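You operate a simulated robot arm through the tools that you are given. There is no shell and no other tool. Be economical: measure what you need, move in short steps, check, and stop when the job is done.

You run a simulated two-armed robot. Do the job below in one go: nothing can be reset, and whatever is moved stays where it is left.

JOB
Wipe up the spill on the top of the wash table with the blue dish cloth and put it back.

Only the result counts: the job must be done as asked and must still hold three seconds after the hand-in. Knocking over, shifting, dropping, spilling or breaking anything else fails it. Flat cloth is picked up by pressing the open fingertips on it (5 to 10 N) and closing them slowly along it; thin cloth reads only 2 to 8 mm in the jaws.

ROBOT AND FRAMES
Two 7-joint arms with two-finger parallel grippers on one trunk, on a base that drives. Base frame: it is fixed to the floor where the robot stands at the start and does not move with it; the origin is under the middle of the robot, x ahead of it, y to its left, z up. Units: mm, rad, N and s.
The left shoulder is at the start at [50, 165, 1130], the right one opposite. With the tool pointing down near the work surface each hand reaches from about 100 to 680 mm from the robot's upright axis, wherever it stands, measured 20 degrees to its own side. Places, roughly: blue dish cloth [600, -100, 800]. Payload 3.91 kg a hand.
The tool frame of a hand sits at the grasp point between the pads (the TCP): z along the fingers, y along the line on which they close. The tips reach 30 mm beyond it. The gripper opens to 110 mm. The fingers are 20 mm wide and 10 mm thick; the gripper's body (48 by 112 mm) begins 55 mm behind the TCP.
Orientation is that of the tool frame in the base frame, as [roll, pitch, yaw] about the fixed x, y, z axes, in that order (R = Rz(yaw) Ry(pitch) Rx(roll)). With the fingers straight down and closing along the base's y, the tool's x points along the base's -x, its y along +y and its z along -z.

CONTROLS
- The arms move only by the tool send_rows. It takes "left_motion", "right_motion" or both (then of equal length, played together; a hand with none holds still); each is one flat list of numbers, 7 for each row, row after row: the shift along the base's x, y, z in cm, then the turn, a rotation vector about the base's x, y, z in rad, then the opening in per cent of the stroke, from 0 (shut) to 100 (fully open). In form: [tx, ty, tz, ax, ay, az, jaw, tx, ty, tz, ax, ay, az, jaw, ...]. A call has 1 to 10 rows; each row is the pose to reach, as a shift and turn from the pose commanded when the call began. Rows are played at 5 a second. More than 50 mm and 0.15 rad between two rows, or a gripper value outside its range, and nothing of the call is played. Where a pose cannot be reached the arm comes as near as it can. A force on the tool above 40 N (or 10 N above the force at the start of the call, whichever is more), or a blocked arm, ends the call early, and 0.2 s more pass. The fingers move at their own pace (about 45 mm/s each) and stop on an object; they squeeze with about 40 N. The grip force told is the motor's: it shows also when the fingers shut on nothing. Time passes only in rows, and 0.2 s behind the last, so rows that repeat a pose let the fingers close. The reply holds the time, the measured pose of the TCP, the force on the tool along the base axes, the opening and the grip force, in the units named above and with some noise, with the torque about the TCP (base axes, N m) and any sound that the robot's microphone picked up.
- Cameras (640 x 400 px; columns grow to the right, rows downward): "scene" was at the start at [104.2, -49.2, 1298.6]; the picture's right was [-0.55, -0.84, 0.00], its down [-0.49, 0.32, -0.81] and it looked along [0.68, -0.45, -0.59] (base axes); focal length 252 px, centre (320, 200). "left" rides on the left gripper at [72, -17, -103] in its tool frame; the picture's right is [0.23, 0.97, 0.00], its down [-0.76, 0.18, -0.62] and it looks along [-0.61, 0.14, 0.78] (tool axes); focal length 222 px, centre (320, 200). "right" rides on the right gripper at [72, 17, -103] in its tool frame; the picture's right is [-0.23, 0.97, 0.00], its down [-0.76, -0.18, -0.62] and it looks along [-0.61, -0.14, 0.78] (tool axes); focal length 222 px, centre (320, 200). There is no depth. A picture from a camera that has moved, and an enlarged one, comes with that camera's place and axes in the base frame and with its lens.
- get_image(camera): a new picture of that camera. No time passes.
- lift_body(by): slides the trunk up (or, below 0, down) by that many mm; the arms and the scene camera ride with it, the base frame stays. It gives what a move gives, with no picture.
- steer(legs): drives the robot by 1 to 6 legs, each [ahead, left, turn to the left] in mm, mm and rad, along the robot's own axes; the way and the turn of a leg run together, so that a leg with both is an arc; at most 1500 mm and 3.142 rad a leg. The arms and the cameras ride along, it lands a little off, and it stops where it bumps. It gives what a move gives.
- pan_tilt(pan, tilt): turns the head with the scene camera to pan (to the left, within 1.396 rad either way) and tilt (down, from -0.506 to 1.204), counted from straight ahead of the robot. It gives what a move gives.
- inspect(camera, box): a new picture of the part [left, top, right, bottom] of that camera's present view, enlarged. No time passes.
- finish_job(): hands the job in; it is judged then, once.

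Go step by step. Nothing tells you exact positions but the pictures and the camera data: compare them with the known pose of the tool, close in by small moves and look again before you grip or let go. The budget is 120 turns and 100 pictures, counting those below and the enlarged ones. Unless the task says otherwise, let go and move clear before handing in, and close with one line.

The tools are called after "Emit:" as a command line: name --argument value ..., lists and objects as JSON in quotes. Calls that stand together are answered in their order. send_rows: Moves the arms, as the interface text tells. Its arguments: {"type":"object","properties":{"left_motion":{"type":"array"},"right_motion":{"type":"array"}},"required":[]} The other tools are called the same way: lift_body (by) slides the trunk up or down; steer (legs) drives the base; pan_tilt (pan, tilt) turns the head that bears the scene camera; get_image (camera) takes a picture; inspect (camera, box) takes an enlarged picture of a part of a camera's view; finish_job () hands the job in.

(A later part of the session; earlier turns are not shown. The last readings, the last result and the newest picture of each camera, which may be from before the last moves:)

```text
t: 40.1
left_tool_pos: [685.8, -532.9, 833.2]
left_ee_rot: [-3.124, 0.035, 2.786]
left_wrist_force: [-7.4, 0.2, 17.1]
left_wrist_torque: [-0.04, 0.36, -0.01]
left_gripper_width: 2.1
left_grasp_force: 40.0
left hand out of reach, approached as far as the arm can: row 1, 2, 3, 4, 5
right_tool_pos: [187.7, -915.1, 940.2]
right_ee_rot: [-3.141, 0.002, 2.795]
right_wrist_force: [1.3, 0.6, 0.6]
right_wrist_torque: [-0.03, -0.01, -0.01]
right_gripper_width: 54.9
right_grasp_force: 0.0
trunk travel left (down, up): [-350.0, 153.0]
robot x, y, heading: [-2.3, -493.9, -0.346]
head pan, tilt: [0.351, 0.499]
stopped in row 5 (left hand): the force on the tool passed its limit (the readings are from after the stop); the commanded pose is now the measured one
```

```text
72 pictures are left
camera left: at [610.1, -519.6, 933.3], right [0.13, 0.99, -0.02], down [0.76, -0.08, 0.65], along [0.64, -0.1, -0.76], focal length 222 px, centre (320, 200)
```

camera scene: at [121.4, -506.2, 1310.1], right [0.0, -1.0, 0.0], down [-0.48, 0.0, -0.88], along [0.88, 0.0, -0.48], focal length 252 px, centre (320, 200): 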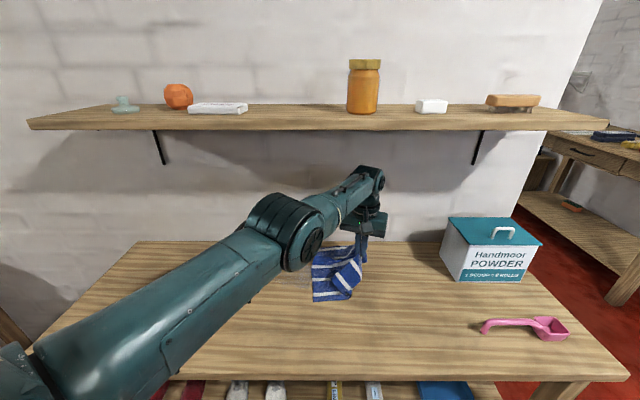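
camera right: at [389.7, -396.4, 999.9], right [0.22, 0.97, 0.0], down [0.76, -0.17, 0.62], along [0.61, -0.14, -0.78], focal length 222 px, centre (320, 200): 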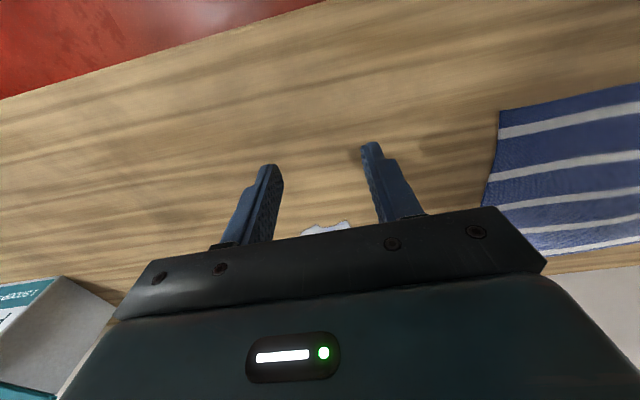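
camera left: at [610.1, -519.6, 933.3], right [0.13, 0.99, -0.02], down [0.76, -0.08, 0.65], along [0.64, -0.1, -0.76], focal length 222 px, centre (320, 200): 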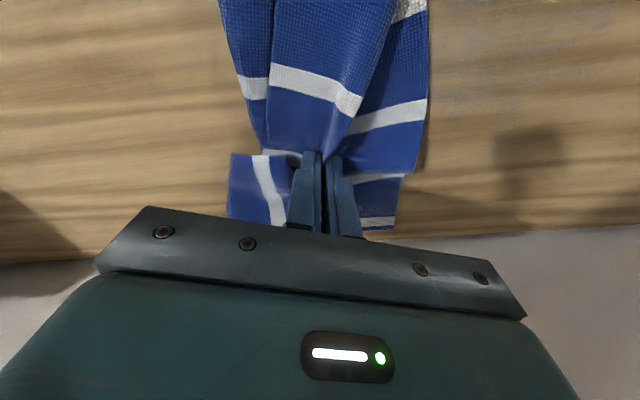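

The arm is catching a joint limit again after being pushed to its reach limit. I'll try backing out with small moves up and to its own (left) side.

Emit:
send_rows --left_motion '[0, 1, 1, 0, 0, 0, 0, 0, 3, 2, 0, 0, 0, 0, 0, 5, 3, 0, 0, 0, 0]'

Emit:
get_image --camera "scene"

```text
t: 40.9
left_tool_pos: [706.1, -488.4, 854.4]
left_ee_rot: [-3.127, 0.028, 2.786]
left_wrist_force: [0.5, -0.4, 0.3]
left_wrist_torque: [0.02, 0.02, 0.03]
left_gripper_width: 2.4
left_grasp_force: 39.8
left hand out of reach, approached as far as the arm can: row 1, 2, 3
right_tool_pos: [187.3, -915.0, 939.3]
right_ee_rot: [-3.141, 0.0, 2.794]
right_wrist_force: [-0.9, -0.4, -0.7]
right_wrist_torque: [-0.04, 0.02, -0.01]
right_gripper_width: 54.7
right_grasp_force: 0.0
trunk travel left (down, up): [-350.0, 153.0]
robot x, y, heading: [4.7, -495.1, -0.343]
head pan, tilt: [0.351, 0.499]
```

```text
71 pictures are left
camera scene: at [121.4, -506.3, 1310.0], right [0.0, -1.0, 0.0], down [-0.48, 0.0, -0.88], along [0.88, 0.0, -0.48], focal length 252 px, centre (320, 200)
```

scene: 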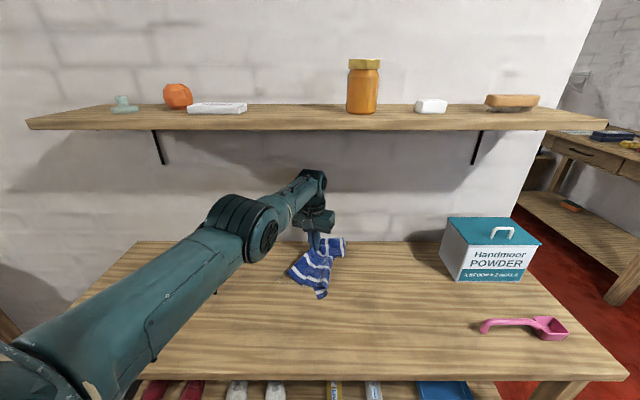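

Moving left reduced the mismatch. I'll continue further to the left and back, a bit higher.

Emit:
send_rows --left_motion '[0, 4, 1, 0, 0, 0, 0, -1, 8, 2, 0, 0, 0, 0, -3, 12, 3, 0, 0, 0, 0, -6, 15, 4, 0, 0, 0, 0, -9, 18, 4, 0, 0, 0, 0, -12, 21, 4, 0, 0, 0, 0]'

Emit:
get_image --camera "scene"

```text
t: 42.3
left_tool_pos: [737.5, -264.0, 878.6]
left_ee_rot: [-3.125, 0.03, 2.786]
left_wrist_force: [0.3, -0.2, -0.1]
left_wrist_torque: [-0.02, 0.0, 0.03]
left_gripper_width: 2.5
left_grasp_force: 39.9
left hand out of reach, approached as far as the arm can: row 1, 2, 3, 4, 5, 6
right_tool_pos: [187.5, -914.3, 940.2]
right_ee_rot: [-3.14, -0.001, 2.793]
right_wrist_force: [-0.1, 0.7, -0.6]
right_wrist_torque: [-0.01, -0.02, -0.03]
right_gripper_width: 55.1
right_grasp_force: 0.0
trunk travel left (down, up): [-350.0, 153.0]
robot x, y, heading: [-1.0, -492.9, -0.349]
head pan, tilt: [0.351, 0.499]
```

```text
70 pictures are left
camera scene: at [121.2, -505.6, 1310.1], right [0.0, -1.0, 0.0], down [-0.48, 0.0, -0.88], along [0.88, 0.0, -0.48], focal length 252 px, centre (320, 200)
```

scene: 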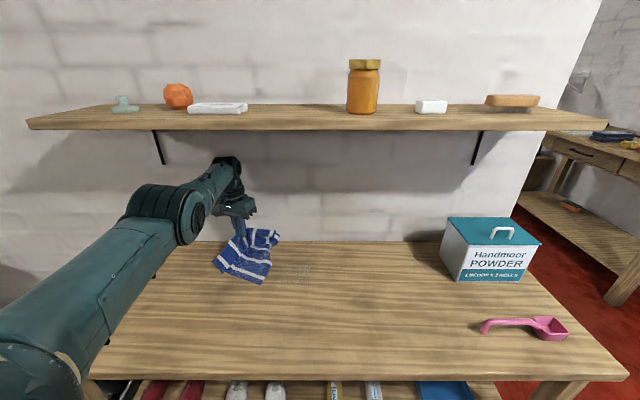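

The left arm has stretched almost straight and is stuck near that singular pose. I'll sweep it sideways while asking for a nearer position, so the elbow bends again.

Emit:
send_rows --left_motion '[-1, -4, -1, 0, 0, 0, 0, -2, -8, -1, 0, 0, 0, 0, -3, -12, -1, 0, 0, 0, 0, -4, -16, -1, 0, 0, 0, 0, -5, -20, -1, 0, 0, 0, 0]'

```text
t: 43.5
left_tool_pos: [712.1, -475.5, 868.3]
left_ee_rot: [-3.128, 0.029, 2.787]
left_wrist_force: [-0.1, 0.1, 0.3]
left_wrist_torque: [0.01, 0.03, 0.02]
left_gripper_width: 2.2
left_grasp_force: 39.9
left hand out of reach, approached as far as the arm can: row 1, 2, 3, 4, 5
right_tool_pos: [187.6, -914.8, 938.5]
right_ee_rot: [3.141, 0.001, 2.793]
right_wrist_force: [-0.4, -0.1, 0.7]
right_wrist_torque: [-0.03, -0.02, -0.01]
right_gripper_width: 55.2
right_grasp_force: 0.1
trunk travel left (down, up): [-350.0, 153.0]
robot x, y, heading: [-0.7, -494.7, -0.349]
head pan, tilt: [0.351, 0.499]
```

Still stuck. I'll try tilting the hand, which shifts the wrist position and may free the elbow.

Emit:
send_rows --left_motion '[0, 0, 0, 0, -0.14, 0, 0, 0, 0, 0, 0, -0.28, 0, 0, 0, 0, 0, 0, -0.42, 0, 0, 0, 0, 0, 0, -0.5, 0, 0]'

Emit:
get_image --camera "scene"

```text
t: 44.3
left_tool_pos: [764.4, -495.4, 848.2]
left_ee_rot: [3.02, 0.361, 2.762]
left_wrist_force: [-23.4, 0.1, 4.5]
left_wrist_torque: [0.01, 0.47, 0.15]
left_gripper_width: 2.1
left_grasp_force: 40.4
left hand out of reach, approached as far as the arm can: row 1, 2, 3, 4
right_tool_pos: [186.5, -914.1, 938.5]
right_ee_rot: [-3.141, 0.003, 2.794]
right_wrist_force: [-0.2, 0.2, 0.3]
right_wrist_torque: [0.06, 0.04, 0.02]
right_gripper_width: 55.2
right_grasp_force: 0.0
trunk travel left (down, up): [-350.0, 153.0]
robot x, y, heading: [1.2, -498.3, -0.345]
head pan, tilt: [0.351, 0.499]
stopped in row 4 (left hand): the force on the tool passed its limit (the readings are from after the stop); the commanded pose is now the measured one
```

```text
69 pictures are left
camera scene: at [120.1, -506.8, 1310.1], right [0.0, -1.0, 0.0], down [-0.48, 0.0, -0.88], along [0.88, 0.0, -0.48], focal length 252 px, centre (320, 200)
```

scene: 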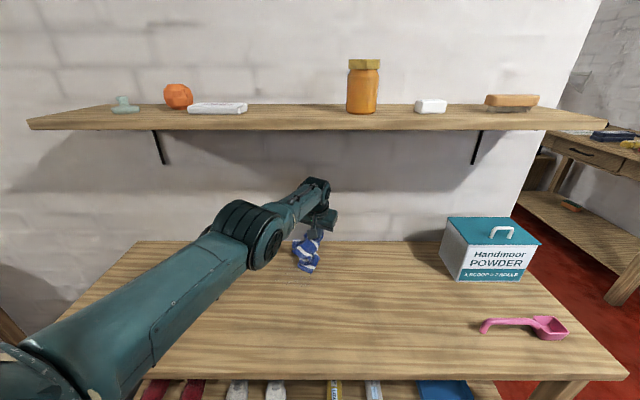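

The fingertips swung forward and lightly touched the wall. I'll tilt back the other way, which brings the tip towards the robot.

Emit:
send_rows --left_motion '[-3, 0, 1, 0, 0.14, 0, 0, -6, 0, 2, 0, 0.28, 0, 0, -9, 0, 3, 0, 0.42, 0, 0, -12, 0, 3, 0, 0.56, 0, 0, -15, 0, 3, 0, 0.7, 0, 0, -18, 0, 3, 0, 0.8, 0, 0]'

Emit:
get_image --camera "scene"

```text
t: 45.7
left_tool_pos: [618.3, -509.3, 874.8]
left_ee_rot: [-2.977, -0.377, 2.759]
left_wrist_force: [-0.4, -0.1, 0.5]
left_wrist_torque: [0.02, 0.02, 0.03]
left_gripper_width: 2.0
left_grasp_force: 39.9
left hand out of reach, approached as far as the arm can: row 1, 2, 3, 4, 5, 6
right_tool_pos: [186.8, -914.2, 939.1]
right_ee_rot: [3.14, -0.001, 2.792]
right_wrist_force: [0.3, 0.3, -0.3]
right_wrist_torque: [-0.01, 0.0, -0.01]
right_gripper_width: 55.1
right_grasp_force: 0.0
trunk travel left (down, up): [-350.0, 153.0]
robot x, y, heading: [1.9, -497.1, -0.347]
head pan, tilt: [0.351, 0.499]
```

```text
68 pictures are left
camera scene: at [120.9, -506.5, 1310.1], right [0.0, -1.0, 0.0], down [-0.48, 0.0, -0.88], along [0.88, 0.0, -0.48], focal length 252 px, centre (320, 200)
```

scene: 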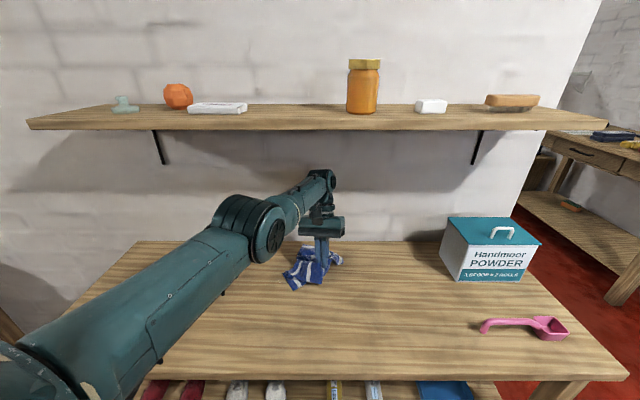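

The wrist stays put while the tip follows the tilt. Earlier data show the arm shortens when sweeping inwards, so I'll sweep right, asking for a nearer point.

Emit:
send_rows --left_motion '[-2, -4, 1, 0, 0, 0, 0, -4, -8, 1, 0, 0, 0, 0, -6, -12, 1, 0, 0, 0, 0, -8, -16, 1, 0, 0, 0, 0, -10, -20, 1, 0, 0, 0, 0]'

Emit:
get_image --camera "scene"

```text
t: 46.9
left_tool_pos: [509.9, -698.6, 887.6]
left_ee_rot: [-2.978, -0.376, 2.761]
left_wrist_force: [-0.9, -0.8, 0.6]
left_wrist_torque: [0.04, -0.04, 0.03]
left_gripper_width: 2.4
left_grasp_force: 40.2
left hand out of reach, approached as far as the arm can: row 1, 2, 5
right_tool_pos: [188.3, -915.5, 939.6]
right_ee_rot: [-3.14, 0.0, 2.795]
right_wrist_force: [-1.1, 0.0, 0.1]
right_wrist_torque: [0.0, -0.03, 0.03]
right_gripper_width: 55.1
right_grasp_force: 0.0
trunk travel left (down, up): [-350.0, 153.0]
robot x, y, heading: [3.0, -494.4, -0.349]
head pan, tilt: [0.351, 0.499]
```

```text
67 pictures are left
camera scene: at [120.6, -506.8, 1310.1], right [0.0, -1.0, 0.0], down [-0.48, 0.0, -0.88], along [0.88, 0.0, -0.48], focal length 252 px, centre (320, 200)
```

scene: 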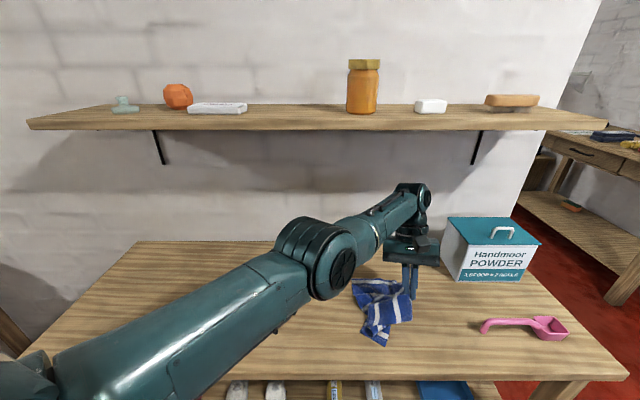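

It's free now. I'll retract and move left, then restore the vertical tilt.

Emit:
send_rows --left_motion '[-3, 2, 0, 0, 0, 0, 0, -5, 6, 0, 0, 0, 0, 0, -5, 10, 0, 0, 0, 0, 0, -5, 14, 0, 0, 0, 0, 0, -4, 18, 0, 0, -0.12, 0, 0, -2, 20, 0, 0, -0.24, 0, 0, 0, 21, 0, 0, -0.36, 0, 0, 0, 21, 0, 0, -0.4, 0, 0]'

Emit:
get_image --camera "scene"

```text
t: 48.7
left_tool_pos: [671.6, -562.5, 873.1]
left_ee_rot: [-3.124, -0.002, 2.788]
left_wrist_force: [-1.0, -1.3, 0.3]
left_wrist_torque: [-0.01, 0.04, 0.03]
left_gripper_width: 2.3
left_grasp_force: 40.3
left hand out of reach, approached as far as the arm can: row 1, 2, 3, 4, 5, 6, 7, 8
right_tool_pos: [186.9, -913.2, 939.4]
right_ee_rot: [-3.141, 0.0, 2.792]
right_wrist_force: [-0.1, 0.0, 0.8]
right_wrist_torque: [-0.02, 0.0, 0.01]
right_gripper_width: 55.1
right_grasp_force: 0.0
trunk travel left (down, up): [-350.0, 153.0]
robot x, y, heading: [2.6, -494.3, -0.348]
head pan, tilt: [0.351, 0.499]
```

```text
66 pictures are left
camera scene: at [120.8, -506.6, 1310.1], right [0.0, -1.0, 0.0], down [-0.48, 0.0, -0.88], along [0.88, 0.0, -0.48], focal length 252 px, centre (320, 200)
```

scene: 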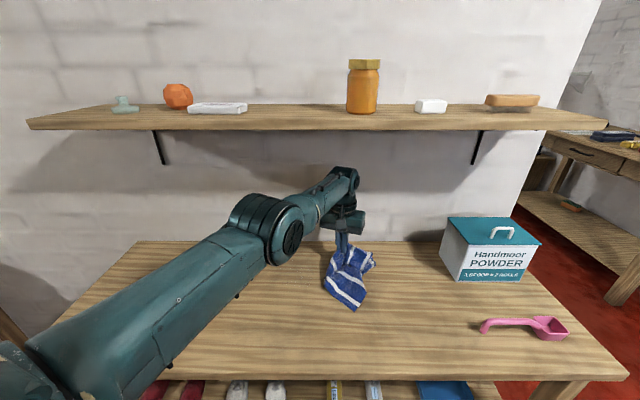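

Stuck again; a wrist or swivel joint seems to be at its limit. I'll try yaw turns of the hand while asking for a small retraction.

Emit:
send_rows --left_motion '[0, 0, 1, 0, 0, 0.14, 0, 0, 0, 1, 0, 0, 0.28, 0, 0, 0, 1, 0, 0, 0.42, 0, 0, 0, 1, 0, 0, 0.56, 0, -1, 0, 1, 0, 0, 0.56, 0, -3, 0, 1, 0, 0, 0.56, 0, -5, 0, 1, 0, 0, 0.56, 0, -7, 0, 1, 0, 0, 0.56, 0]'

```text
t: 50.5
left_tool_pos: [659.0, -591.8, 873.7]
left_ee_rot: [-3.123, -0.003, -2.935]
left_wrist_force: [0.2, 0.7, -0.3]
left_wrist_torque: [0.0, -0.04, -0.06]
left_gripper_width: 2.3
left_grasp_force: 40.2
left hand out of reach, approached as far as the arm can: row 2, 3, 4, 5, 6, 7, 8
right_tool_pos: [187.8, -915.9, 939.0]
right_ee_rot: [-3.141, 0.0, 2.792]
right_wrist_force: [0.7, -0.8, -0.2]
right_wrist_torque: [0.0, -0.01, -0.02]
right_gripper_width: 54.9
right_grasp_force: 0.0
trunk travel left (down, up): [-350.0, 153.0]
robot x, y, heading: [-1.3, -495.7, -0.345]
head pan, tilt: [0.351, 0.499]
```

Commands are synced to the measured pose. I'll try the other yaw direction.

Emit:
send_rows --left_motion '[0, 0, 0, 0, 0, -0.14, 0, 0, 0, 0, 0, 0, -0.28, 0, 0, 0, 0, 0, 0, -0.42, 0, 0, 0, 0, 0, 0, -0.56, 0, 0, 0, 0, 0, 0, -0.7, 0, 0, 0, 0, 0, 0, -0.84, 0, 0, 0, 0, 0, 0, -0.98, 0, 0, 0, 0, 0, 0, -1.1, 0, -1, 0, 0, 0, 0, -1.1, 0, -2, 0, 0, 0, 0, -1.1, 0]'

```text
t: 52.7
left_tool_pos: [641.5, -589.6, 871.5]
left_ee_rot: [-3.125, -0.001, 2.246]
left_wrist_force: [-0.2, -1.0, -0.2]
left_wrist_torque: [-0.04, -0.03, 0.03]
left_gripper_width: 2.4
left_grasp_force: 39.6
left hand out of reach, approached as far as the arm can: row 4, 5, 7, 8
right_tool_pos: [187.5, -914.3, 938.1]
right_ee_rot: [3.141, 0.0, 2.793]
right_wrist_force: [-0.2, 0.1, -0.8]
right_wrist_torque: [0.02, -0.02, 0.01]
right_gripper_width: 54.9
right_grasp_force: 0.0
trunk travel left (down, up): [-350.0, 153.0]
robot x, y, heading: [1.0, -496.9, -0.346]
head pan, tilt: [0.351, 0.499]
```

Clockwise yaw frees it: the last retraction rows were reached. I'll keep retracting in this yaw.

Emit:
send_rows --left_motion '[-3, 0, 0.5, 0, 0, 0, 0, -6, 0, 1, 0, 0, 0, 0, -9, 1, 1, 0, 0, 0, 0, -12, 2, 1, 0, 0, 0, 0, -15, 4, 1, 0, 0, 0, 0]'

Emit:
get_image --camera "scene"

```text
t: 53.9
left_tool_pos: [580.2, -590.3, 879.0]
left_ee_rot: [-3.122, 0.0, 2.249]
left_wrist_force: [0.0, 0.3, -0.9]
left_wrist_torque: [0.03, 0.0, 0.05]
left_gripper_width: 2.2
left_grasp_force: 40.0
left hand out of reach, approached as far as the arm can: row 3, 4, 5
right_tool_pos: [187.6, -914.8, 939.8]
right_ee_rot: [-3.141, -0.001, 2.796]
right_wrist_force: [0.8, -0.4, -0.3]
right_wrist_torque: [-0.01, -0.03, -0.02]
right_gripper_width: 55.2
right_grasp_force: 0.1
trunk travel left (down, up): [-350.0, 153.0]
robot x, y, heading: [4.9, -492.1, -0.348]
head pan, tilt: [0.351, 0.499]
```

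```text
65 pictures are left
camera scene: at [120.9, -506.4, 1310.1], right [0.0, -1.0, 0.0], down [-0.48, 0.0, -0.88], along [0.88, 0.0, -0.48], focal length 252 px, centre (320, 200)
```

scene: 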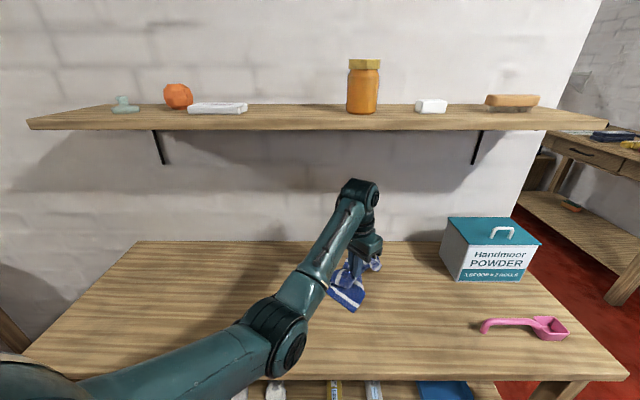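

The elbow is bent and low again, as in the good configuration. I'll bring the yaw part way back while moving left towards the remaining film.

Emit:
send_rows --left_motion '[0, 2, 0, 0, 0, 0.1, 0, 0, 4, 0, 0, 0, 0.2, 0, 0, 6, 0, 0, 0, 0.3, 0, 0, 8, 0, 0, 0, 0.4, 0, 0, 10, 0, 0, 0, 0.5, 0]'

Emit:
get_image --camera "scene"

```text
t: 55.1
left_tool_pos: [582.7, -483.7, 878.3]
left_ee_rot: [-3.122, -0.003, 2.751]
left_wrist_force: [0.2, -0.1, 0.4]
left_wrist_torque: [0.01, 0.0, -0.02]
left_gripper_width: 2.0
left_grasp_force: 40.7
right_tool_pos: [188.0, -915.2, 940.3]
right_ee_rot: [-3.141, 0.0, 2.795]
right_wrist_force: [0.1, -0.5, -0.9]
right_wrist_torque: [0.0, 0.0, 0.0]
right_gripper_width: 55.0
right_grasp_force: 0.1
trunk travel left (down, up): [-350.0, 153.0]
robot x, y, heading: [-1.6, -496.3, -0.348]
head pan, tilt: [0.351, 0.499]
```

```text
64 pictures are left
camera scene: at [120.9, -506.2, 1310.1], right [0.0, -1.0, 0.0], down [-0.48, 0.0, -0.88], along [0.88, 0.0, -0.48], focal length 252 px, centre (320, 200)
```

scene: 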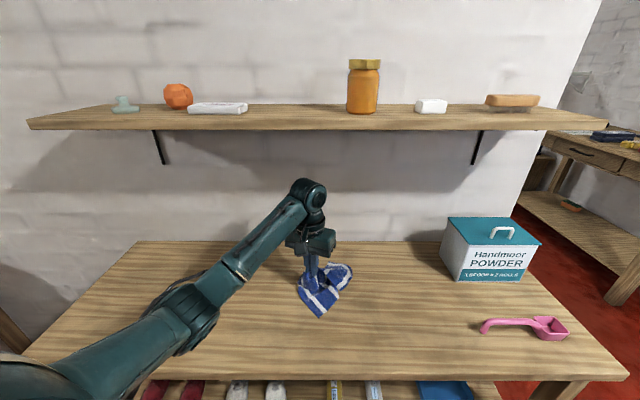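

Everything is reachable again. I'll press down at [595, −485] and wipe in lanes, staying inside safe reach.

Emit:
send_rows --left_motion '[1, 0, -3, 0, 0, 0, 0, 1, 0, -4.6, 0, 0, 0, 0, 1, 3, -4.6, 0, 0, 0, 0, 1, 6, -4.6, 0, 0, 0, 0, 1, 9, -4.6, 0, 0, 0, 0, 1, 11.5, -4.6, 0, 0, 0, 0]'

Emit:
get_image --camera "left"

```text
t: 56.5
left_tool_pos: [589.2, -369.7, 835.6]
left_ee_rot: [-3.121, 0.006, 2.746]
left_wrist_force: [0.1, -4.7, 21.4]
left_wrist_torque: [-0.15, -0.01, -0.02]
left_gripper_width: 2.1
left_grasp_force: 39.5
right_tool_pos: [187.2, -913.1, 939.7]
right_ee_rot: [3.139, 0.002, 2.795]
right_wrist_force: [-0.8, -0.7, -0.3]
right_wrist_torque: [0.04, 0.02, 0.0]
right_gripper_width: 55.0
right_grasp_force: 0.0
trunk travel left (down, up): [-350.0, 153.0]
robot x, y, heading: [1.5, -495.5, -0.347]
head pan, tilt: [0.351, 0.499]
```

```text
63 pictures are left
camera left: at [516.2, -354.4, 938.1], right [0.17, 0.99, -0.02], down [0.77, -0.12, 0.62], along [0.61, -0.12, -0.78], focal length 222 px, centre (320, 200)
```

left: 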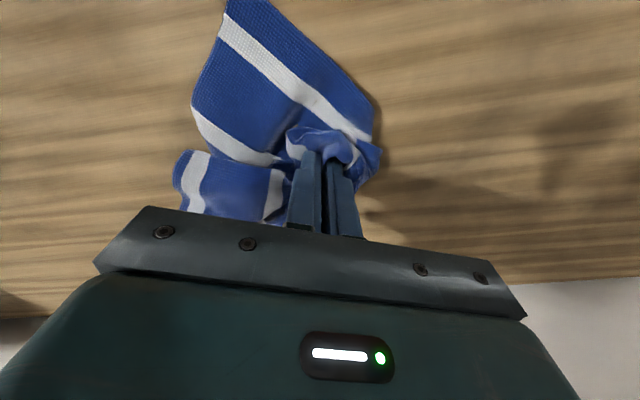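

Good contact. Next lanes further back.

Emit:
send_rows --left_motion '[1.5, 0, 0.1, 0, 0, 0, 0, 1.5, -4, 0.1, 0, 0, 0, 0, 1.5, -8, 0.1, 0, 0, 0, 0, 1.5, -12, 0.1, 0, 0, 0, 0, 3, -12, 0.1, 0, 0, 0, 0, 3, -8, 0.1, 0, 0, 0, 0, 3, -4, 0.1, 0, 0, 0, 0, 3, 0, 0.1, 0, 0, 0, 0, 4.5, 0, 0.1, 0, 0, 0, 0]'

Emit:
send_rows --left_motion '[0, -4, 0, 0, 0, 0, 0, 0, -8, 0, 0, 0, 0, 0, 0, -12, 0, 0, 0, 0, 0, -6, -12, 1, 0, 0, 0, 0]'

Emit:
get_image --camera "left"

Emit:
inspect --camera "scene" --box '[230, 210, 390, 310]'

```text
t: 58.5
left_tool_pos: [634.5, -368.4, 834.7]
left_ee_rot: [-3.126, 0.001, 2.75]
left_wrist_force: [-5.0, 0.2, 21.1]
left_wrist_torque: [0.04, 0.14, -0.04]
left_gripper_width: 2.1
left_grasp_force: 40.4
right_tool_pos: [186.1, -914.9, 939.2]
right_ee_rot: [-3.141, 0.002, 2.794]
right_wrist_force: [0.4, -0.5, 0.8]
right_wrist_torque: [-0.01, -0.02, 0.02]
right_gripper_width: 55.0
right_grasp_force: 0.1
trunk travel left (down, up): [-350.0, 153.0]
robot x, y, heading: [1.1, -494.7, -0.347]
head pan, tilt: [0.351, 0.499]
```

```text
refused: row 4 steps farther than a row can; nothing moved
```

```text
62 pictures are left
camera left: at [563.2, -354.2, 938.4], right [0.16, 0.99, -0.02], down [0.78, -0.12, 0.62], along [0.61, -0.11, -0.78], focal length 222 px, centre (320, 200)
```

left: 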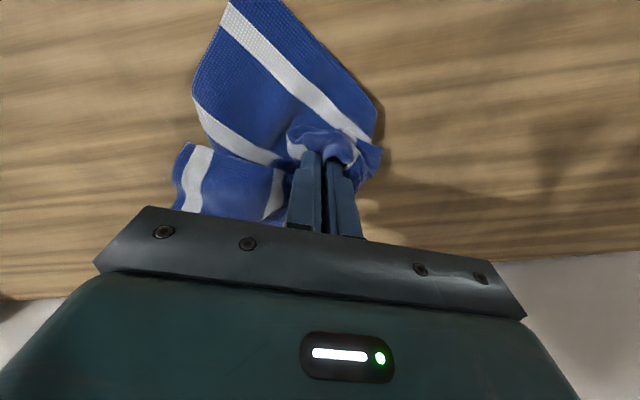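

```text
4.00 times, centred on (310, 260) of scene
camera zoom: at [118.4, -506.7, 1310.4], right [0.0, -1.0, 0.0], down [-0.48, 0.0, -0.88], along [0.88, 0.0, -0.48], focal length 1009 px, centre (360, -40)
```

zoom: 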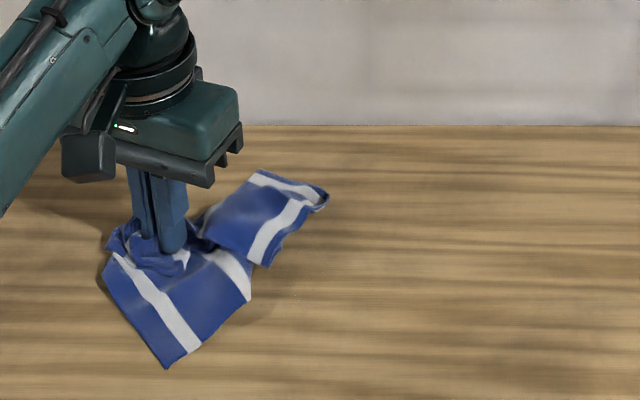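

The visible area looks mostly clean. I'll do two more lanes at x≈635 and 648, then move off to look underneath.

Emit:
send_rows --left_motion '[0, -4, 0, 0, 0, 0, 0, 0, -8, 0, 0, 0, 0, 0, 0, -12, 0, 0, 0, 0, 0, 1.3, -12, 0, 0, 0, 0, 0, 1.3, -8, 0, 0, 0, 0, 0, 1.3, -4, 0, 0, 0, 0, 0, 1.3, -1, 0, 0, 0, 0, 0]'

Emit:
send_rows --left_motion '[-2, 2, 2, 0, 0, 0, 0, -5, 5, 3, 0, 0, 0, 0, -7, 8, 3, 0, 0, 0, 0, -8, 12, 3, 0, 0, 0, 0]'

Emit:
inspect --camera "scene" --box '[190, 210, 390, 335]'

Emit:
get_image --camera "left"

```text
t: 60.1
left_tool_pos: [647.3, -380.1, 834.4]
left_ee_rot: [-3.121, 0.003, 2.747]
left_wrist_force: [0.2, -4.5, 19.6]
left_wrist_torque: [-0.15, 0.02, -0.05]
left_gripper_width: 2.1
left_grasp_force: 39.5
right_tool_pos: [186.4, -914.5, 939.7]
right_ee_rot: [-3.141, 0.003, 2.795]
right_wrist_force: [0.0, -0.2, 0.6]
right_wrist_torque: [0.0, -0.01, 0.0]
right_gripper_width: 55.2
right_grasp_force: 0.0
trunk travel left (down, up): [-350.0, 153.0]
robot x, y, heading: [0.7, -496.0, -0.341]
head pan, tilt: [0.351, 0.499]
```

```text
t: 61.1
left_tool_pos: [565.4, -261.4, 868.9]
left_ee_rot: [-3.122, -0.001, 2.748]
left_wrist_force: [-0.2, 0.2, -0.2]
left_wrist_torque: [0.01, -0.02, -0.04]
left_gripper_width: 2.4
left_grasp_force: 39.7
right_tool_pos: [187.4, -914.2, 939.3]
right_ee_rot: [-3.141, 0.0, 2.795]
right_wrist_force: [0.2, -0.1, 0.8]
right_wrist_torque: [0.01, 0.02, -0.04]
right_gripper_width: 55.1
right_grasp_force: 0.0
trunk travel left (down, up): [-350.0, 153.0]
robot x, y, heading: [-1.0, -496.0, -0.344]
head pan, tilt: [0.351, 0.499]
```

```text
3.20 times, centred on (290, 272) of scene
camera zoom: at [120.8, -506.0, 1310.1], right [0.0, -1.0, 0.0], down [-0.48, 0.0, -0.88], along [0.88, 0.0, -0.48], focal length 807 px, centre (416, -32)
```

zoom: 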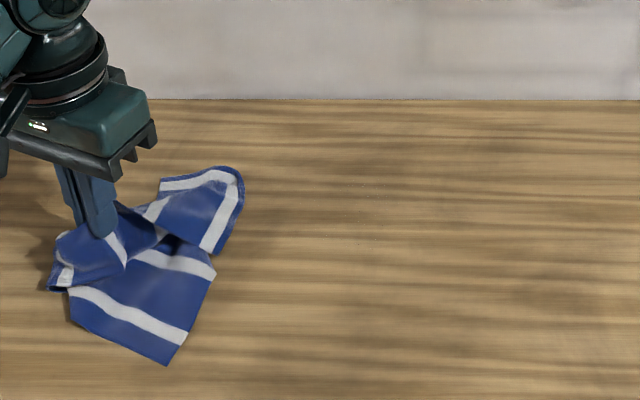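

```text
59 pictures are left
camera left: at [493.6, -245.3, 971.8], right [0.16, 0.99, -0.02], down [0.78, -0.12, 0.62], along [0.61, -0.12, -0.78], focal length 222 px, centre (320, 200)
```

left: 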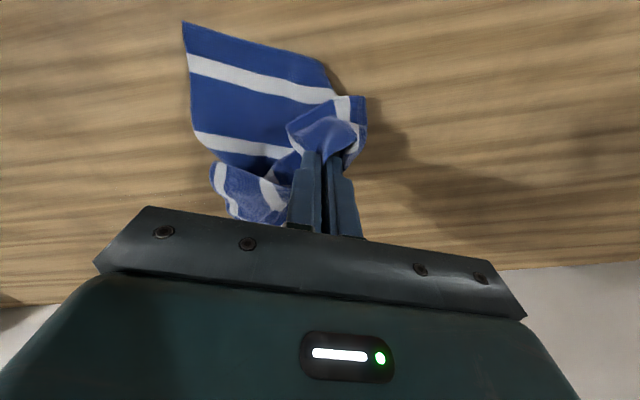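

Almost clean; I see possible faint specks. I'll zoom in on them.

Emit:
inspect --camera "scene" --box '[270, 250, 334, 290]'

```text
10.00 times, centred on (302, 270) of scene
camera zoom: at [120.8, -506.0, 1310.1], right [0.0, -1.0, 0.0], down [-0.48, 0.0, -0.88], along [0.88, 0.0, -0.48], focal length 2522 px, centre (500, -500)
```

zoom: 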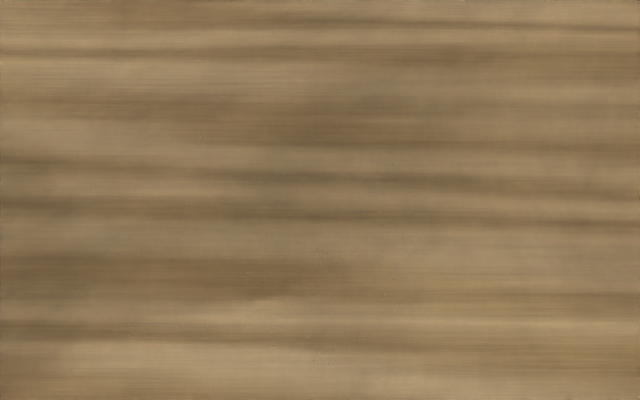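

Only tiny specks remain. I'll do one more pass with strokes in the other direction.

Emit:
send_rows --left_motion '[1.5, -4, -0.5, 0, 0, 0, 0, 1.5, -8, -1, 0, 0, 0, 0, 1.5, -12.4, -1.5, 0, 0, 0, 0, 1.5, -12.4, -3.6, 0, 0, 0, 0, 5, -12.4, -3.6, 0, 0, 0, 0, 9, -12.4, -3.6, 0, 0, 0, 0, 9, -14.4, -3.6, 0, 0, 0, 0, 5, -14.4, -3.6, 0, 0, 0, 0, 1.5, -14.4, -3.6, 0, 0, 0, 0, 1.5, -16.4, -3.6, 0, 0, 0, 0]'

```text
t: 62.9
left_tool_pos: [641.0, -408.4, 834.0]
left_ee_rot: [-3.122, 0.025, 2.744]
left_wrist_force: [-3.2, 0.0, 12.6]
left_wrist_torque: [0.1, 0.11, -0.01]
left_gripper_width: 2.2
left_grasp_force: 39.5
right_tool_pos: [187.7, -914.9, 939.5]
right_ee_rot: [3.142, 0.001, 2.793]
right_wrist_force: [0.4, -0.1, -0.2]
right_wrist_torque: [0.0, 0.0, 0.0]
right_gripper_width: 55.0
right_grasp_force: 0.0
trunk travel left (down, up): [-350.0, 153.0]
robot x, y, heading: [-1.2, -492.2, -0.351]
head pan, tilt: [0.351, 0.499]
stopped in row 8 (left hand): the force on the tool passed its limit (the readings are from after the stop); the commanded pose is now the measured one
```

The force limit stopped the stroke, and the pose is synced with 12 N of contact. I'll continue slightly higher, with smaller steps.

Emit:
send_rows --left_motion '[0, -1.5, 0.1, 0, 0, 0, 0, -3, -1.5, 0.1, 0, 0, 0, 0, -6, -1.5, 0.1, 0, 0, 0, 0, -6, -3.5, 0.1, 0, 0, 0, 0, -3, -3.5, 0.1, 0, 0, 0, 0, 0, -3.5, 0.1, 0, 0, 0, 0, 1.2, -5, 0.1, 0, 0, 0, 0, -2, -5, 0.1, 0, 0, 0, 0, -5.5, -5, 0.1, 0, 0, 0, 0, -5.5, -6.5, 0.1, 0, 0, 0, 0]'

Emit:
send_rows --left_motion '[3, 0, 0, 0, 0, 0, 0, 6, 0, 0, 0, 0, 0, 0, 6, -1.5, 0, 0, 0, 0, 0, 3, -1.5, 0, 0, 0, 0, 0, 0, -1.5, 0, 0, 0, 0, 0, 0, 1.5, 2, 0, 0, 0, 0]'

Emit:
get_image --camera "left"

```text
t: 65.1
left_tool_pos: [582.8, -471.7, 835.2]
left_ee_rot: [-3.124, 0.023, 2.746]
left_wrist_force: [0.5, 4.6, 16.3]
left_wrist_torque: [0.31, 0.0, -0.02]
left_gripper_width: 2.2
left_grasp_force: 39.8
right_tool_pos: [186.7, -914.3, 940.0]
right_ee_rot: [-3.141, 0.002, 2.794]
right_wrist_force: [-0.1, 0.9, 0.2]
right_wrist_torque: [0.0, 0.04, 0.0]
right_gripper_width: 55.0
right_grasp_force: 0.1
trunk travel left (down, up): [-350.0, 153.0]
robot x, y, heading: [0.5, -495.7, -0.352]
head pan, tilt: [0.351, 0.499]
```

```text
t: 66.5
left_tool_pos: [585.4, -457.3, 850.8]
left_ee_rot: [-3.121, 0.017, 2.745]
left_wrist_force: [0.3, 0.9, 0.0]
left_wrist_torque: [-0.01, -0.03, -0.03]
left_gripper_width: 2.2
left_grasp_force: 40.2
right_tool_pos: [187.3, -912.7, 940.3]
right_ee_rot: [-3.14, 0.001, 2.795]
right_wrist_force: [0.4, 0.5, 0.4]
right_wrist_torque: [-0.02, -0.03, 0.01]
right_gripper_width: 54.9
right_grasp_force: 0.0
trunk travel left (down, up): [-350.0, 153.0]
robot x, y, heading: [0.9, -494.0, -0.346]
head pan, tilt: [0.351, 0.499]
```

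```text
57 pictures are left
camera left: at [512.1, -441.7, 952.6], right [0.17, 0.99, -0.02], down [0.77, -0.12, 0.63], along [0.62, -0.12, -0.77], focal length 222 px, centre (320, 200)
```

left: 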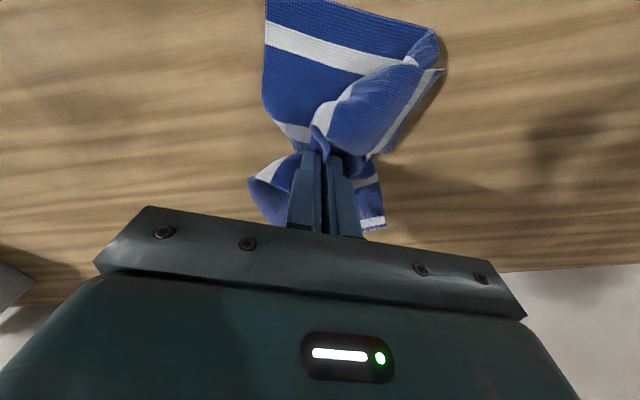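

The spill has been wiped up. Next I'll lift the cloth clear in front of the shelf, turn back straight and drive left to where the cloth was.

Emit:
send_rows --left_motion '[-3, 2, 2, 0, 0, 0, 0, -7, 3, 4, 0, 0, 0, 0, -10, 4, 7, 0, 0, 0, 0, -13, 4, 10, 0, 0, 0, 0, -14, 4, 14, 0, 0, 0, 0, -14, 4, 18, 0, 0, 0, 0]'

Emit:
inspect --camera "scene" --box '[230, 230, 390, 330]'

Emit:
get_image --camera "scene"

```text
t: 67.9
left_tool_pos: [441.2, -415.7, 1031.2]
left_ee_rot: [-3.124, 0.021, 2.744]
left_wrist_force: [0.0, 0.8, -0.9]
left_wrist_torque: [-0.01, 0.04, -0.02]
left_gripper_width: 2.2
left_grasp_force: 40.0
right_tool_pos: [187.3, -915.2, 939.7]
right_ee_rot: [3.142, -0.001, 2.796]
right_wrist_force: [-0.2, -0.8, -0.1]
right_wrist_torque: [-0.02, 0.01, 0.0]
right_gripper_width: 54.7
right_grasp_force: 0.0
trunk travel left (down, up): [-350.0, 153.0]
robot x, y, heading: [-2.2, -494.4, -0.347]
head pan, tilt: [0.351, 0.499]
```

```text
4.00 times, centred on (310, 280) of scene
camera zoom: at [120.9, -506.4, 1310.0], right [0.0, -1.0, 0.0], down [-0.48, 0.0, -0.88], along [0.88, 0.0, -0.48], focal length 1009 px, centre (360, -120)
```

zoom: 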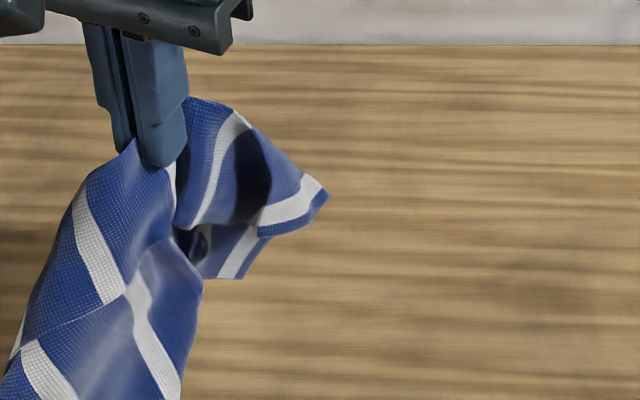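

```text
55 pictures are left
camera scene: at [120.9, -506.4, 1310.0], right [0.0, -1.0, 0.0], down [-0.48, 0.0, -0.88], along [0.88, 0.0, -0.48], focal length 252 px, centre (320, 200)
```

scene: 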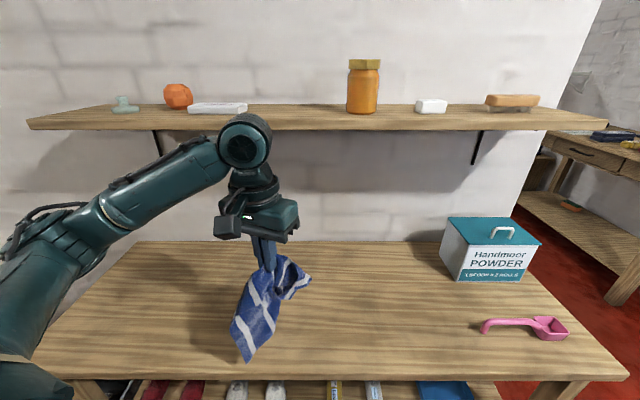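

The table is clean and the cloth hangs freely. I'll turn back and drive left.

Emit:
steer --legs '[[0, 0, 0.347], [0, 275, 0]]'

Emit:
pan_tilt --pan 0.1 --tilt 0.65

Emit:
get_image --camera "scene"

```text
t: 70.9
left_tool_pos: [383.6, 2.5, 1031.6]
left_ee_rot: [-3.121, 0.023, 3.097]
left_wrist_force: [-0.1, 0.1, -0.8]
left_wrist_torque: [-0.01, -0.01, -0.03]
left_gripper_width: 1.9
left_grasp_force: 39.6
right_tool_pos: [319.5, -554.5, 939.1]
right_ee_rot: [3.141, -0.001, -3.137]
right_wrist_force: [-0.6, 0.1, 0.4]
right_wrist_torque: [0.02, 0.03, 0.0]
right_gripper_width: 54.9
right_grasp_force: 0.0
trunk travel left (down, up): [-350.0, 153.0]
robot x, y, heading: [-0.4, -225.5, 0.005]
head pan, tilt: [0.351, 0.499]
```

```text
t: 71.7
left_tool_pos: [385.6, 1.6, 1032.0]
left_ee_rot: [-3.121, 0.023, 3.095]
left_wrist_force: [-0.4, -0.4, 0.1]
left_wrist_torque: [0.0, 0.04, -0.04]
left_gripper_width: 2.4
left_grasp_force: 39.9
right_tool_pos: [319.4, -553.7, 939.8]
right_ee_rot: [3.141, 0.001, -3.136]
right_wrist_force: [-0.6, -1.0, -0.7]
right_wrist_torque: [0.0, 0.0, 0.0]
right_gripper_width: 55.2
right_grasp_force: 0.0
trunk travel left (down, up): [-350.0, 153.0]
robot x, y, heading: [1.0, -229.4, 0.009]
head pan, tilt: [0.099, 0.649]
```

```text
54 pictures are left
camera scene: at [116.4, -217.7, 1296.7], right [0.1, -0.99, 0.0], down [-0.6, -0.06, -0.8], along [0.79, 0.08, -0.6], focal length 252 px, centre (320, 200)
```

scene: 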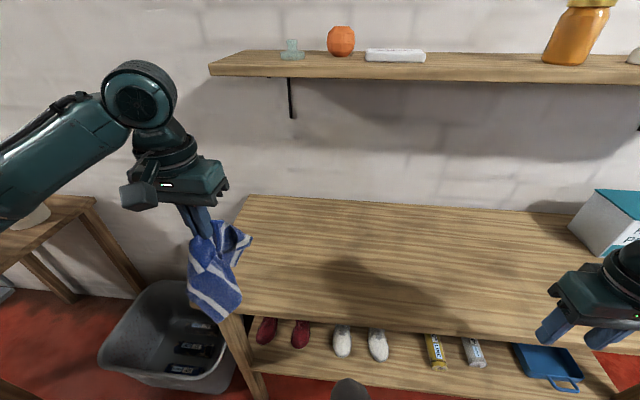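

I'll bring the cloth over the left part of the table, descending as I go to stay under the shelf.

Emit:
send_rows --left_motion '[4.4, 1.5, -1, 0, 0, 0, 0, 8.8, 3, -2.5, 0, 0, 0, 0, 13, 3.5, -4.5, 0, 0, 0, 0, 17, 3.8, -6.5, 0, 0, 0, 0, 20, 3.8, -8.5, 0, 0, 0, 0, 21.5, 3.8, -9.5, 0, 0, 0, 0, 21.5, 3.8, -9.5, 0, 0, 0, 0]'

Emit:
get_image --camera "scene"

Emit:
get_image --camera "left"

```text
t: 73.3
left_tool_pos: [600.9, 39.0, 936.8]
left_ee_rot: [-3.124, 0.023, 3.096]
left_wrist_force: [0.6, 0.0, -0.1]
left_wrist_torque: [-0.03, 0.01, -0.04]
left_gripper_width: 2.4
left_grasp_force: 40.7
right_tool_pos: [319.1, -553.7, 937.8]
right_ee_rot: [-3.141, -0.001, -3.136]
right_wrist_force: [-0.1, 0.4, -0.2]
right_wrist_torque: [0.01, -0.04, 0.0]
right_gripper_width: 55.1
right_grasp_force: 0.1
trunk travel left (down, up): [-350.0, 153.0]
robot x, y, heading: [0.5, -224.9, 0.001]
head pan, tilt: [0.099, 0.649]
```

```text
53 pictures are left
camera scene: at [116.4, -217.7, 1296.7], right [0.1, -0.99, 0.0], down [-0.6, -0.06, -0.8], along [0.79, 0.08, -0.6], focal length 252 px, centre (320, 200)
```

scene: 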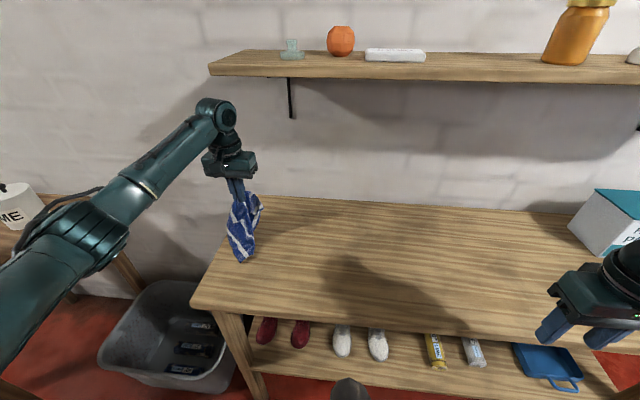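

```text
52 pictures are left
camera left: at [526.2, 28.4, 1037.6], right [-0.18, 0.98, -0.02], down [0.76, 0.16, 0.64], along [0.63, 0.1, -0.77], focal length 222 px, centre (320, 200)
```

left: 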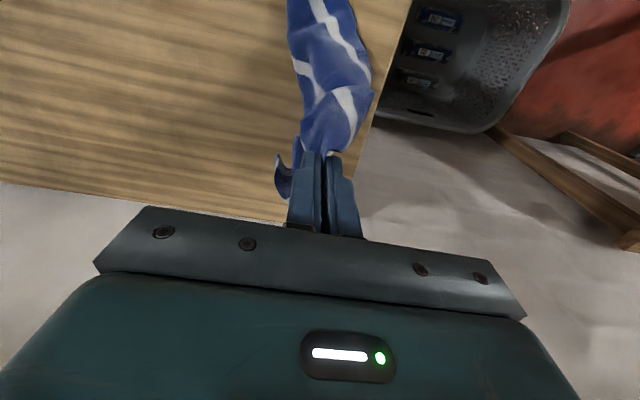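

Now I'll lay it down while dragging towards its old place.

Emit:
send_rows --left_motion '[0, -2, -3, 0, 0, 0, 0, 0, -5, -6, 0, 0, 0, 0, 0, -8, -9, 0, 0, 0, 0, 0, -11.5, -9.8, 0, 0, 0, 0, 0, -14.5, -9.8, 0, 0, 0, 0, 0, -17.5, -9.8, 0, 0, 0, 0, 0, -20.5, -9.8, 0, 0, 0, 0, 0, -23, -9.8, 0, 0, 0, 0]'

Emit:
get_image --camera "scene"

Emit:
get_image --camera "left"

```text
t: 75.1
left_tool_pos: [602.2, -188.6, 838.5]
left_ee_rot: [-3.122, 0.024, 3.098]
left_wrist_force: [0.6, 0.3, 0.1]
left_wrist_torque: [0.03, -0.01, -0.05]
left_gripper_width: 2.1
left_grasp_force: 39.6
right_tool_pos: [319.3, -554.7, 938.9]
right_ee_rot: [3.141, 0.0, -3.136]
right_wrist_force: [0.0, 0.1, 0.0]
right_wrist_torque: [0.01, 0.02, 0.0]
right_gripper_width: 54.9
right_grasp_force: 0.0
trunk travel left (down, up): [-350.0, 153.0]
robot x, y, heading: [-4.2, -225.5, 0.003]
head pan, tilt: [0.099, 0.649]
```

```text
51 pictures are left
camera scene: at [116.3, -218.0, 1296.7], right [0.1, -0.99, 0.0], down [-0.6, -0.06, -0.8], along [0.79, 0.08, -0.6], focal length 252 px, centre (320, 200)
```

scene: 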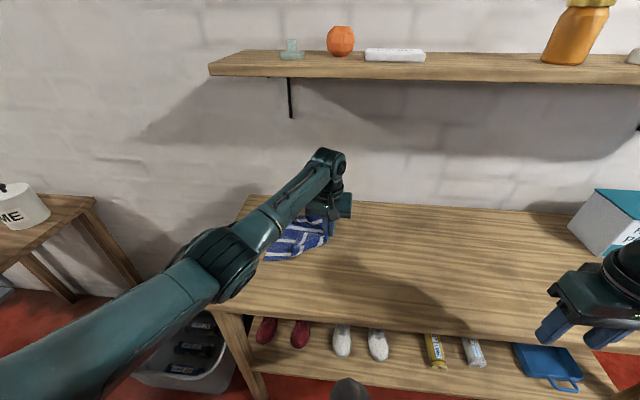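

```text
50 pictures are left
camera left: at [527.4, -199.4, 940.2], right [-0.18, 0.98, -0.02], down [0.76, 0.16, 0.64], along [0.63, 0.1, -0.77], focal length 222 px, centre (320, 200)
```

left: 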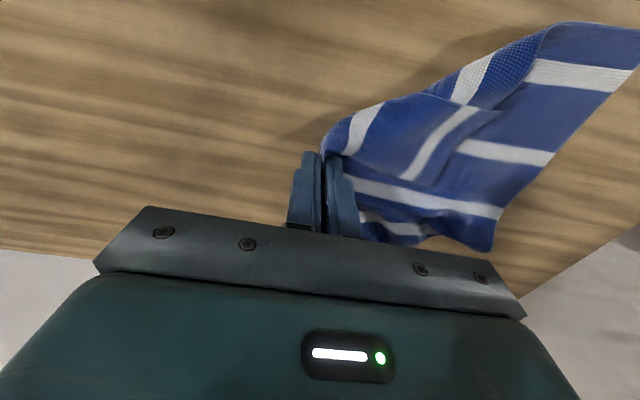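

The cloth is spread out again with one corner folded. I'll release it, lift away and look.

Emit:
send_rows --left_motion '[0, 0, -0.3, 0, 0, 0, 10, 0, 0, -0.3, 0, 0, 0, 20, 0, 0, -0.3, 0, 0, 0, 25, 0, 0, 1, 0, 0, 0, 25, 0, 0, 4, 0, 0, 0, 25, -4, 0, 6, 0, 0, 0, 25, -8, 2, 8, 0, 0, 0, 25, -12, 4, 9, 0, 0, 0, 25, -16, 6, 10, 0, 0, 0, 25]'

Emit:
get_image --camera "scene"

Emit:
get_image --camera "left"

```text
t: 77.1
left_tool_pos: [441.1, -131.5, 937.4]
left_ee_rot: [-3.125, 0.019, 3.097]
left_wrist_force: [-0.2, 0.3, 0.5]
left_wrist_torque: [0.02, -0.02, 0.0]
left_gripper_width: 27.4
left_grasp_force: 0.2
right_tool_pos: [317.8, -554.1, 939.3]
right_ee_rot: [-3.141, -0.001, -3.137]
right_wrist_force: [0.2, 0.5, -0.2]
right_wrist_torque: [0.01, -0.01, -0.01]
right_gripper_width: 55.1
right_grasp_force: 0.0
trunk travel left (down, up): [-350.0, 153.0]
robot x, y, heading: [-4.7, -227.5, 0.011]
head pan, tilt: [0.099, 0.649]
```

```text
49 pictures are left
camera scene: at [116.0, -217.4, 1296.7], right [0.1, -0.99, 0.0], down [-0.6, -0.06, -0.8], along [0.79, 0.08, -0.6], focal length 252 px, centre (320, 200)
```

scene: 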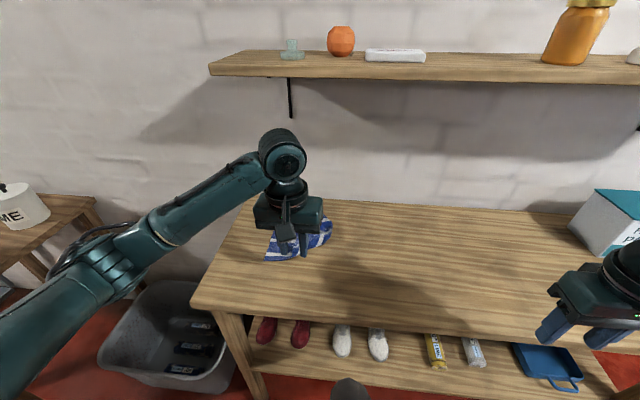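

```text
48 pictures are left
camera left: at [367.1, -141.3, 1040.0], right [-0.18, 0.98, -0.02], down [0.76, 0.16, 0.64], along [0.63, 0.1, -0.77], focal length 222 px, centre (320, 200)
```

left: 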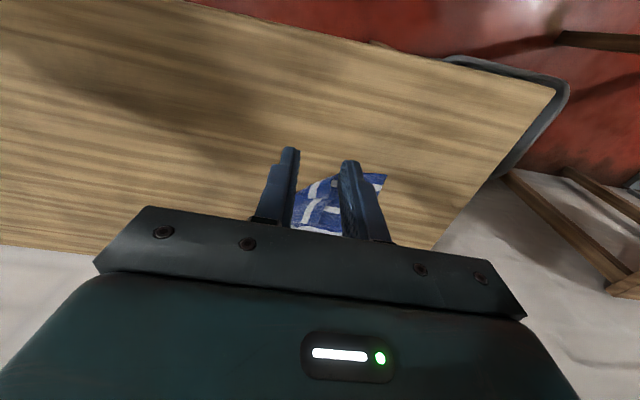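

Let me get the hand out of the line of sight.

Emit:
send_rows --left_motion '[-3, 4, 2, 0, 0, 0, 40, -6, 8, 4, 0, 0, 0, 40, -8, 12, 6, 0, 0, 0, 40, -9, 16, 8, 0, 0, 0, 40, -9, 20, 10, 0, 0, 0, 40]'

Emit:
get_image --camera "scene"

Emit:
inspect --camera "scene" --box '[200, 180, 400, 305]'

```text
refused: row 1 steps farther than a row can; nothing moved
```

```text
47 pictures are left
camera scene: at [116.0, -217.4, 1296.7], right [0.1, -0.99, 0.0], down [-0.6, -0.06, -0.8], along [0.79, 0.08, -0.6], focal length 252 px, centre (320, 200)
```

scene: 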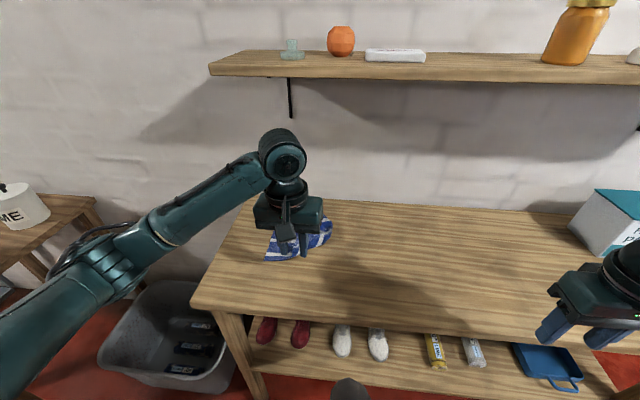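

```text
3.20 times, centred on (300, 242) of scene
camera zoom: at [116.0, -217.4, 1296.7], right [0.1, -0.99, 0.0], down [-0.6, -0.06, -0.8], along [0.79, 0.08, -0.6], focal length 807 px, centre (384, 64)
```

zoom: 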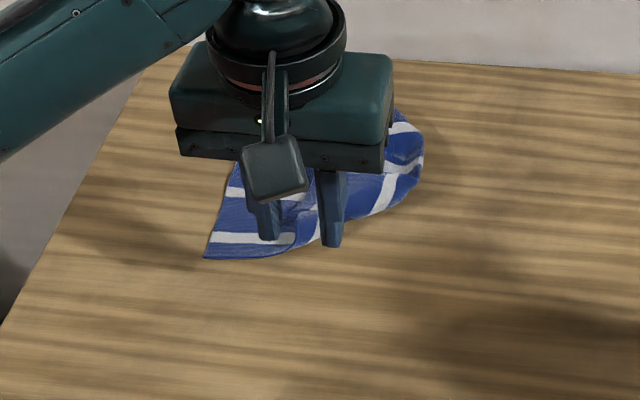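

Emit:
send_rows --left_motion '[-3, 3, 1.5, 0, 0, 0, 40, -5, 7, 3, 0, 0, 0, 40, -7, 11, 4, 0, 0, 0, 40, -8, 15, 5, 0, 0, 0, 40, -8, 19.5, 6, 0, 0, 0, 40, -8, 24, 7, 0, 0, 0, 40]'

Emit:
inspect --camera "scene" --box '[200, 180, 400, 305]'

```text
t: 78.5
left_tool_pos: [362.6, 113.6, 1009.5]
left_ee_rot: [-3.122, 0.023, 3.092]
left_wrist_force: [0.2, 0.4, -1.0]
left_wrist_torque: [-0.01, -0.01, 0.03]
left_gripper_width: 44.1
left_grasp_force: 0.1
right_tool_pos: [319.0, -553.9, 939.3]
right_ee_rot: [3.141, 0.0, -3.136]
right_wrist_force: [-0.1, 0.2, 0.5]
right_wrist_torque: [0.01, -0.01, 0.01]
right_gripper_width: 55.0
right_grasp_force: 0.2
trunk travel left (down, up): [-350.0, 153.0]
robot x, y, heading: [-7.0, -225.3, 0.005]
head pan, tilt: [0.099, 0.649]
```

```text
3.20 times, centred on (300, 242) of scene
camera zoom: at [116.1, -217.5, 1296.7], right [0.1, -0.99, 0.0], down [-0.6, -0.06, -0.8], along [0.79, 0.08, -0.6], focal length 807 px, centre (384, 64)
```

zoom: 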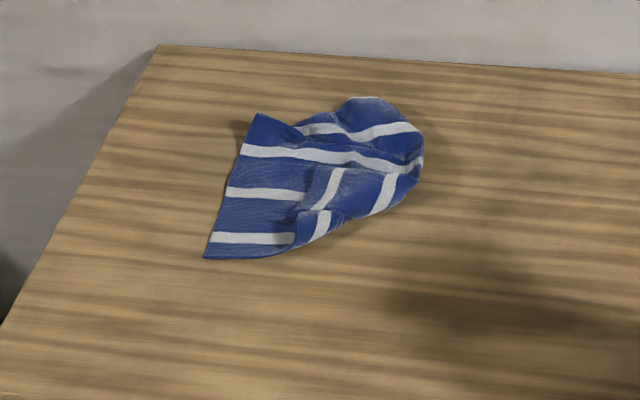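

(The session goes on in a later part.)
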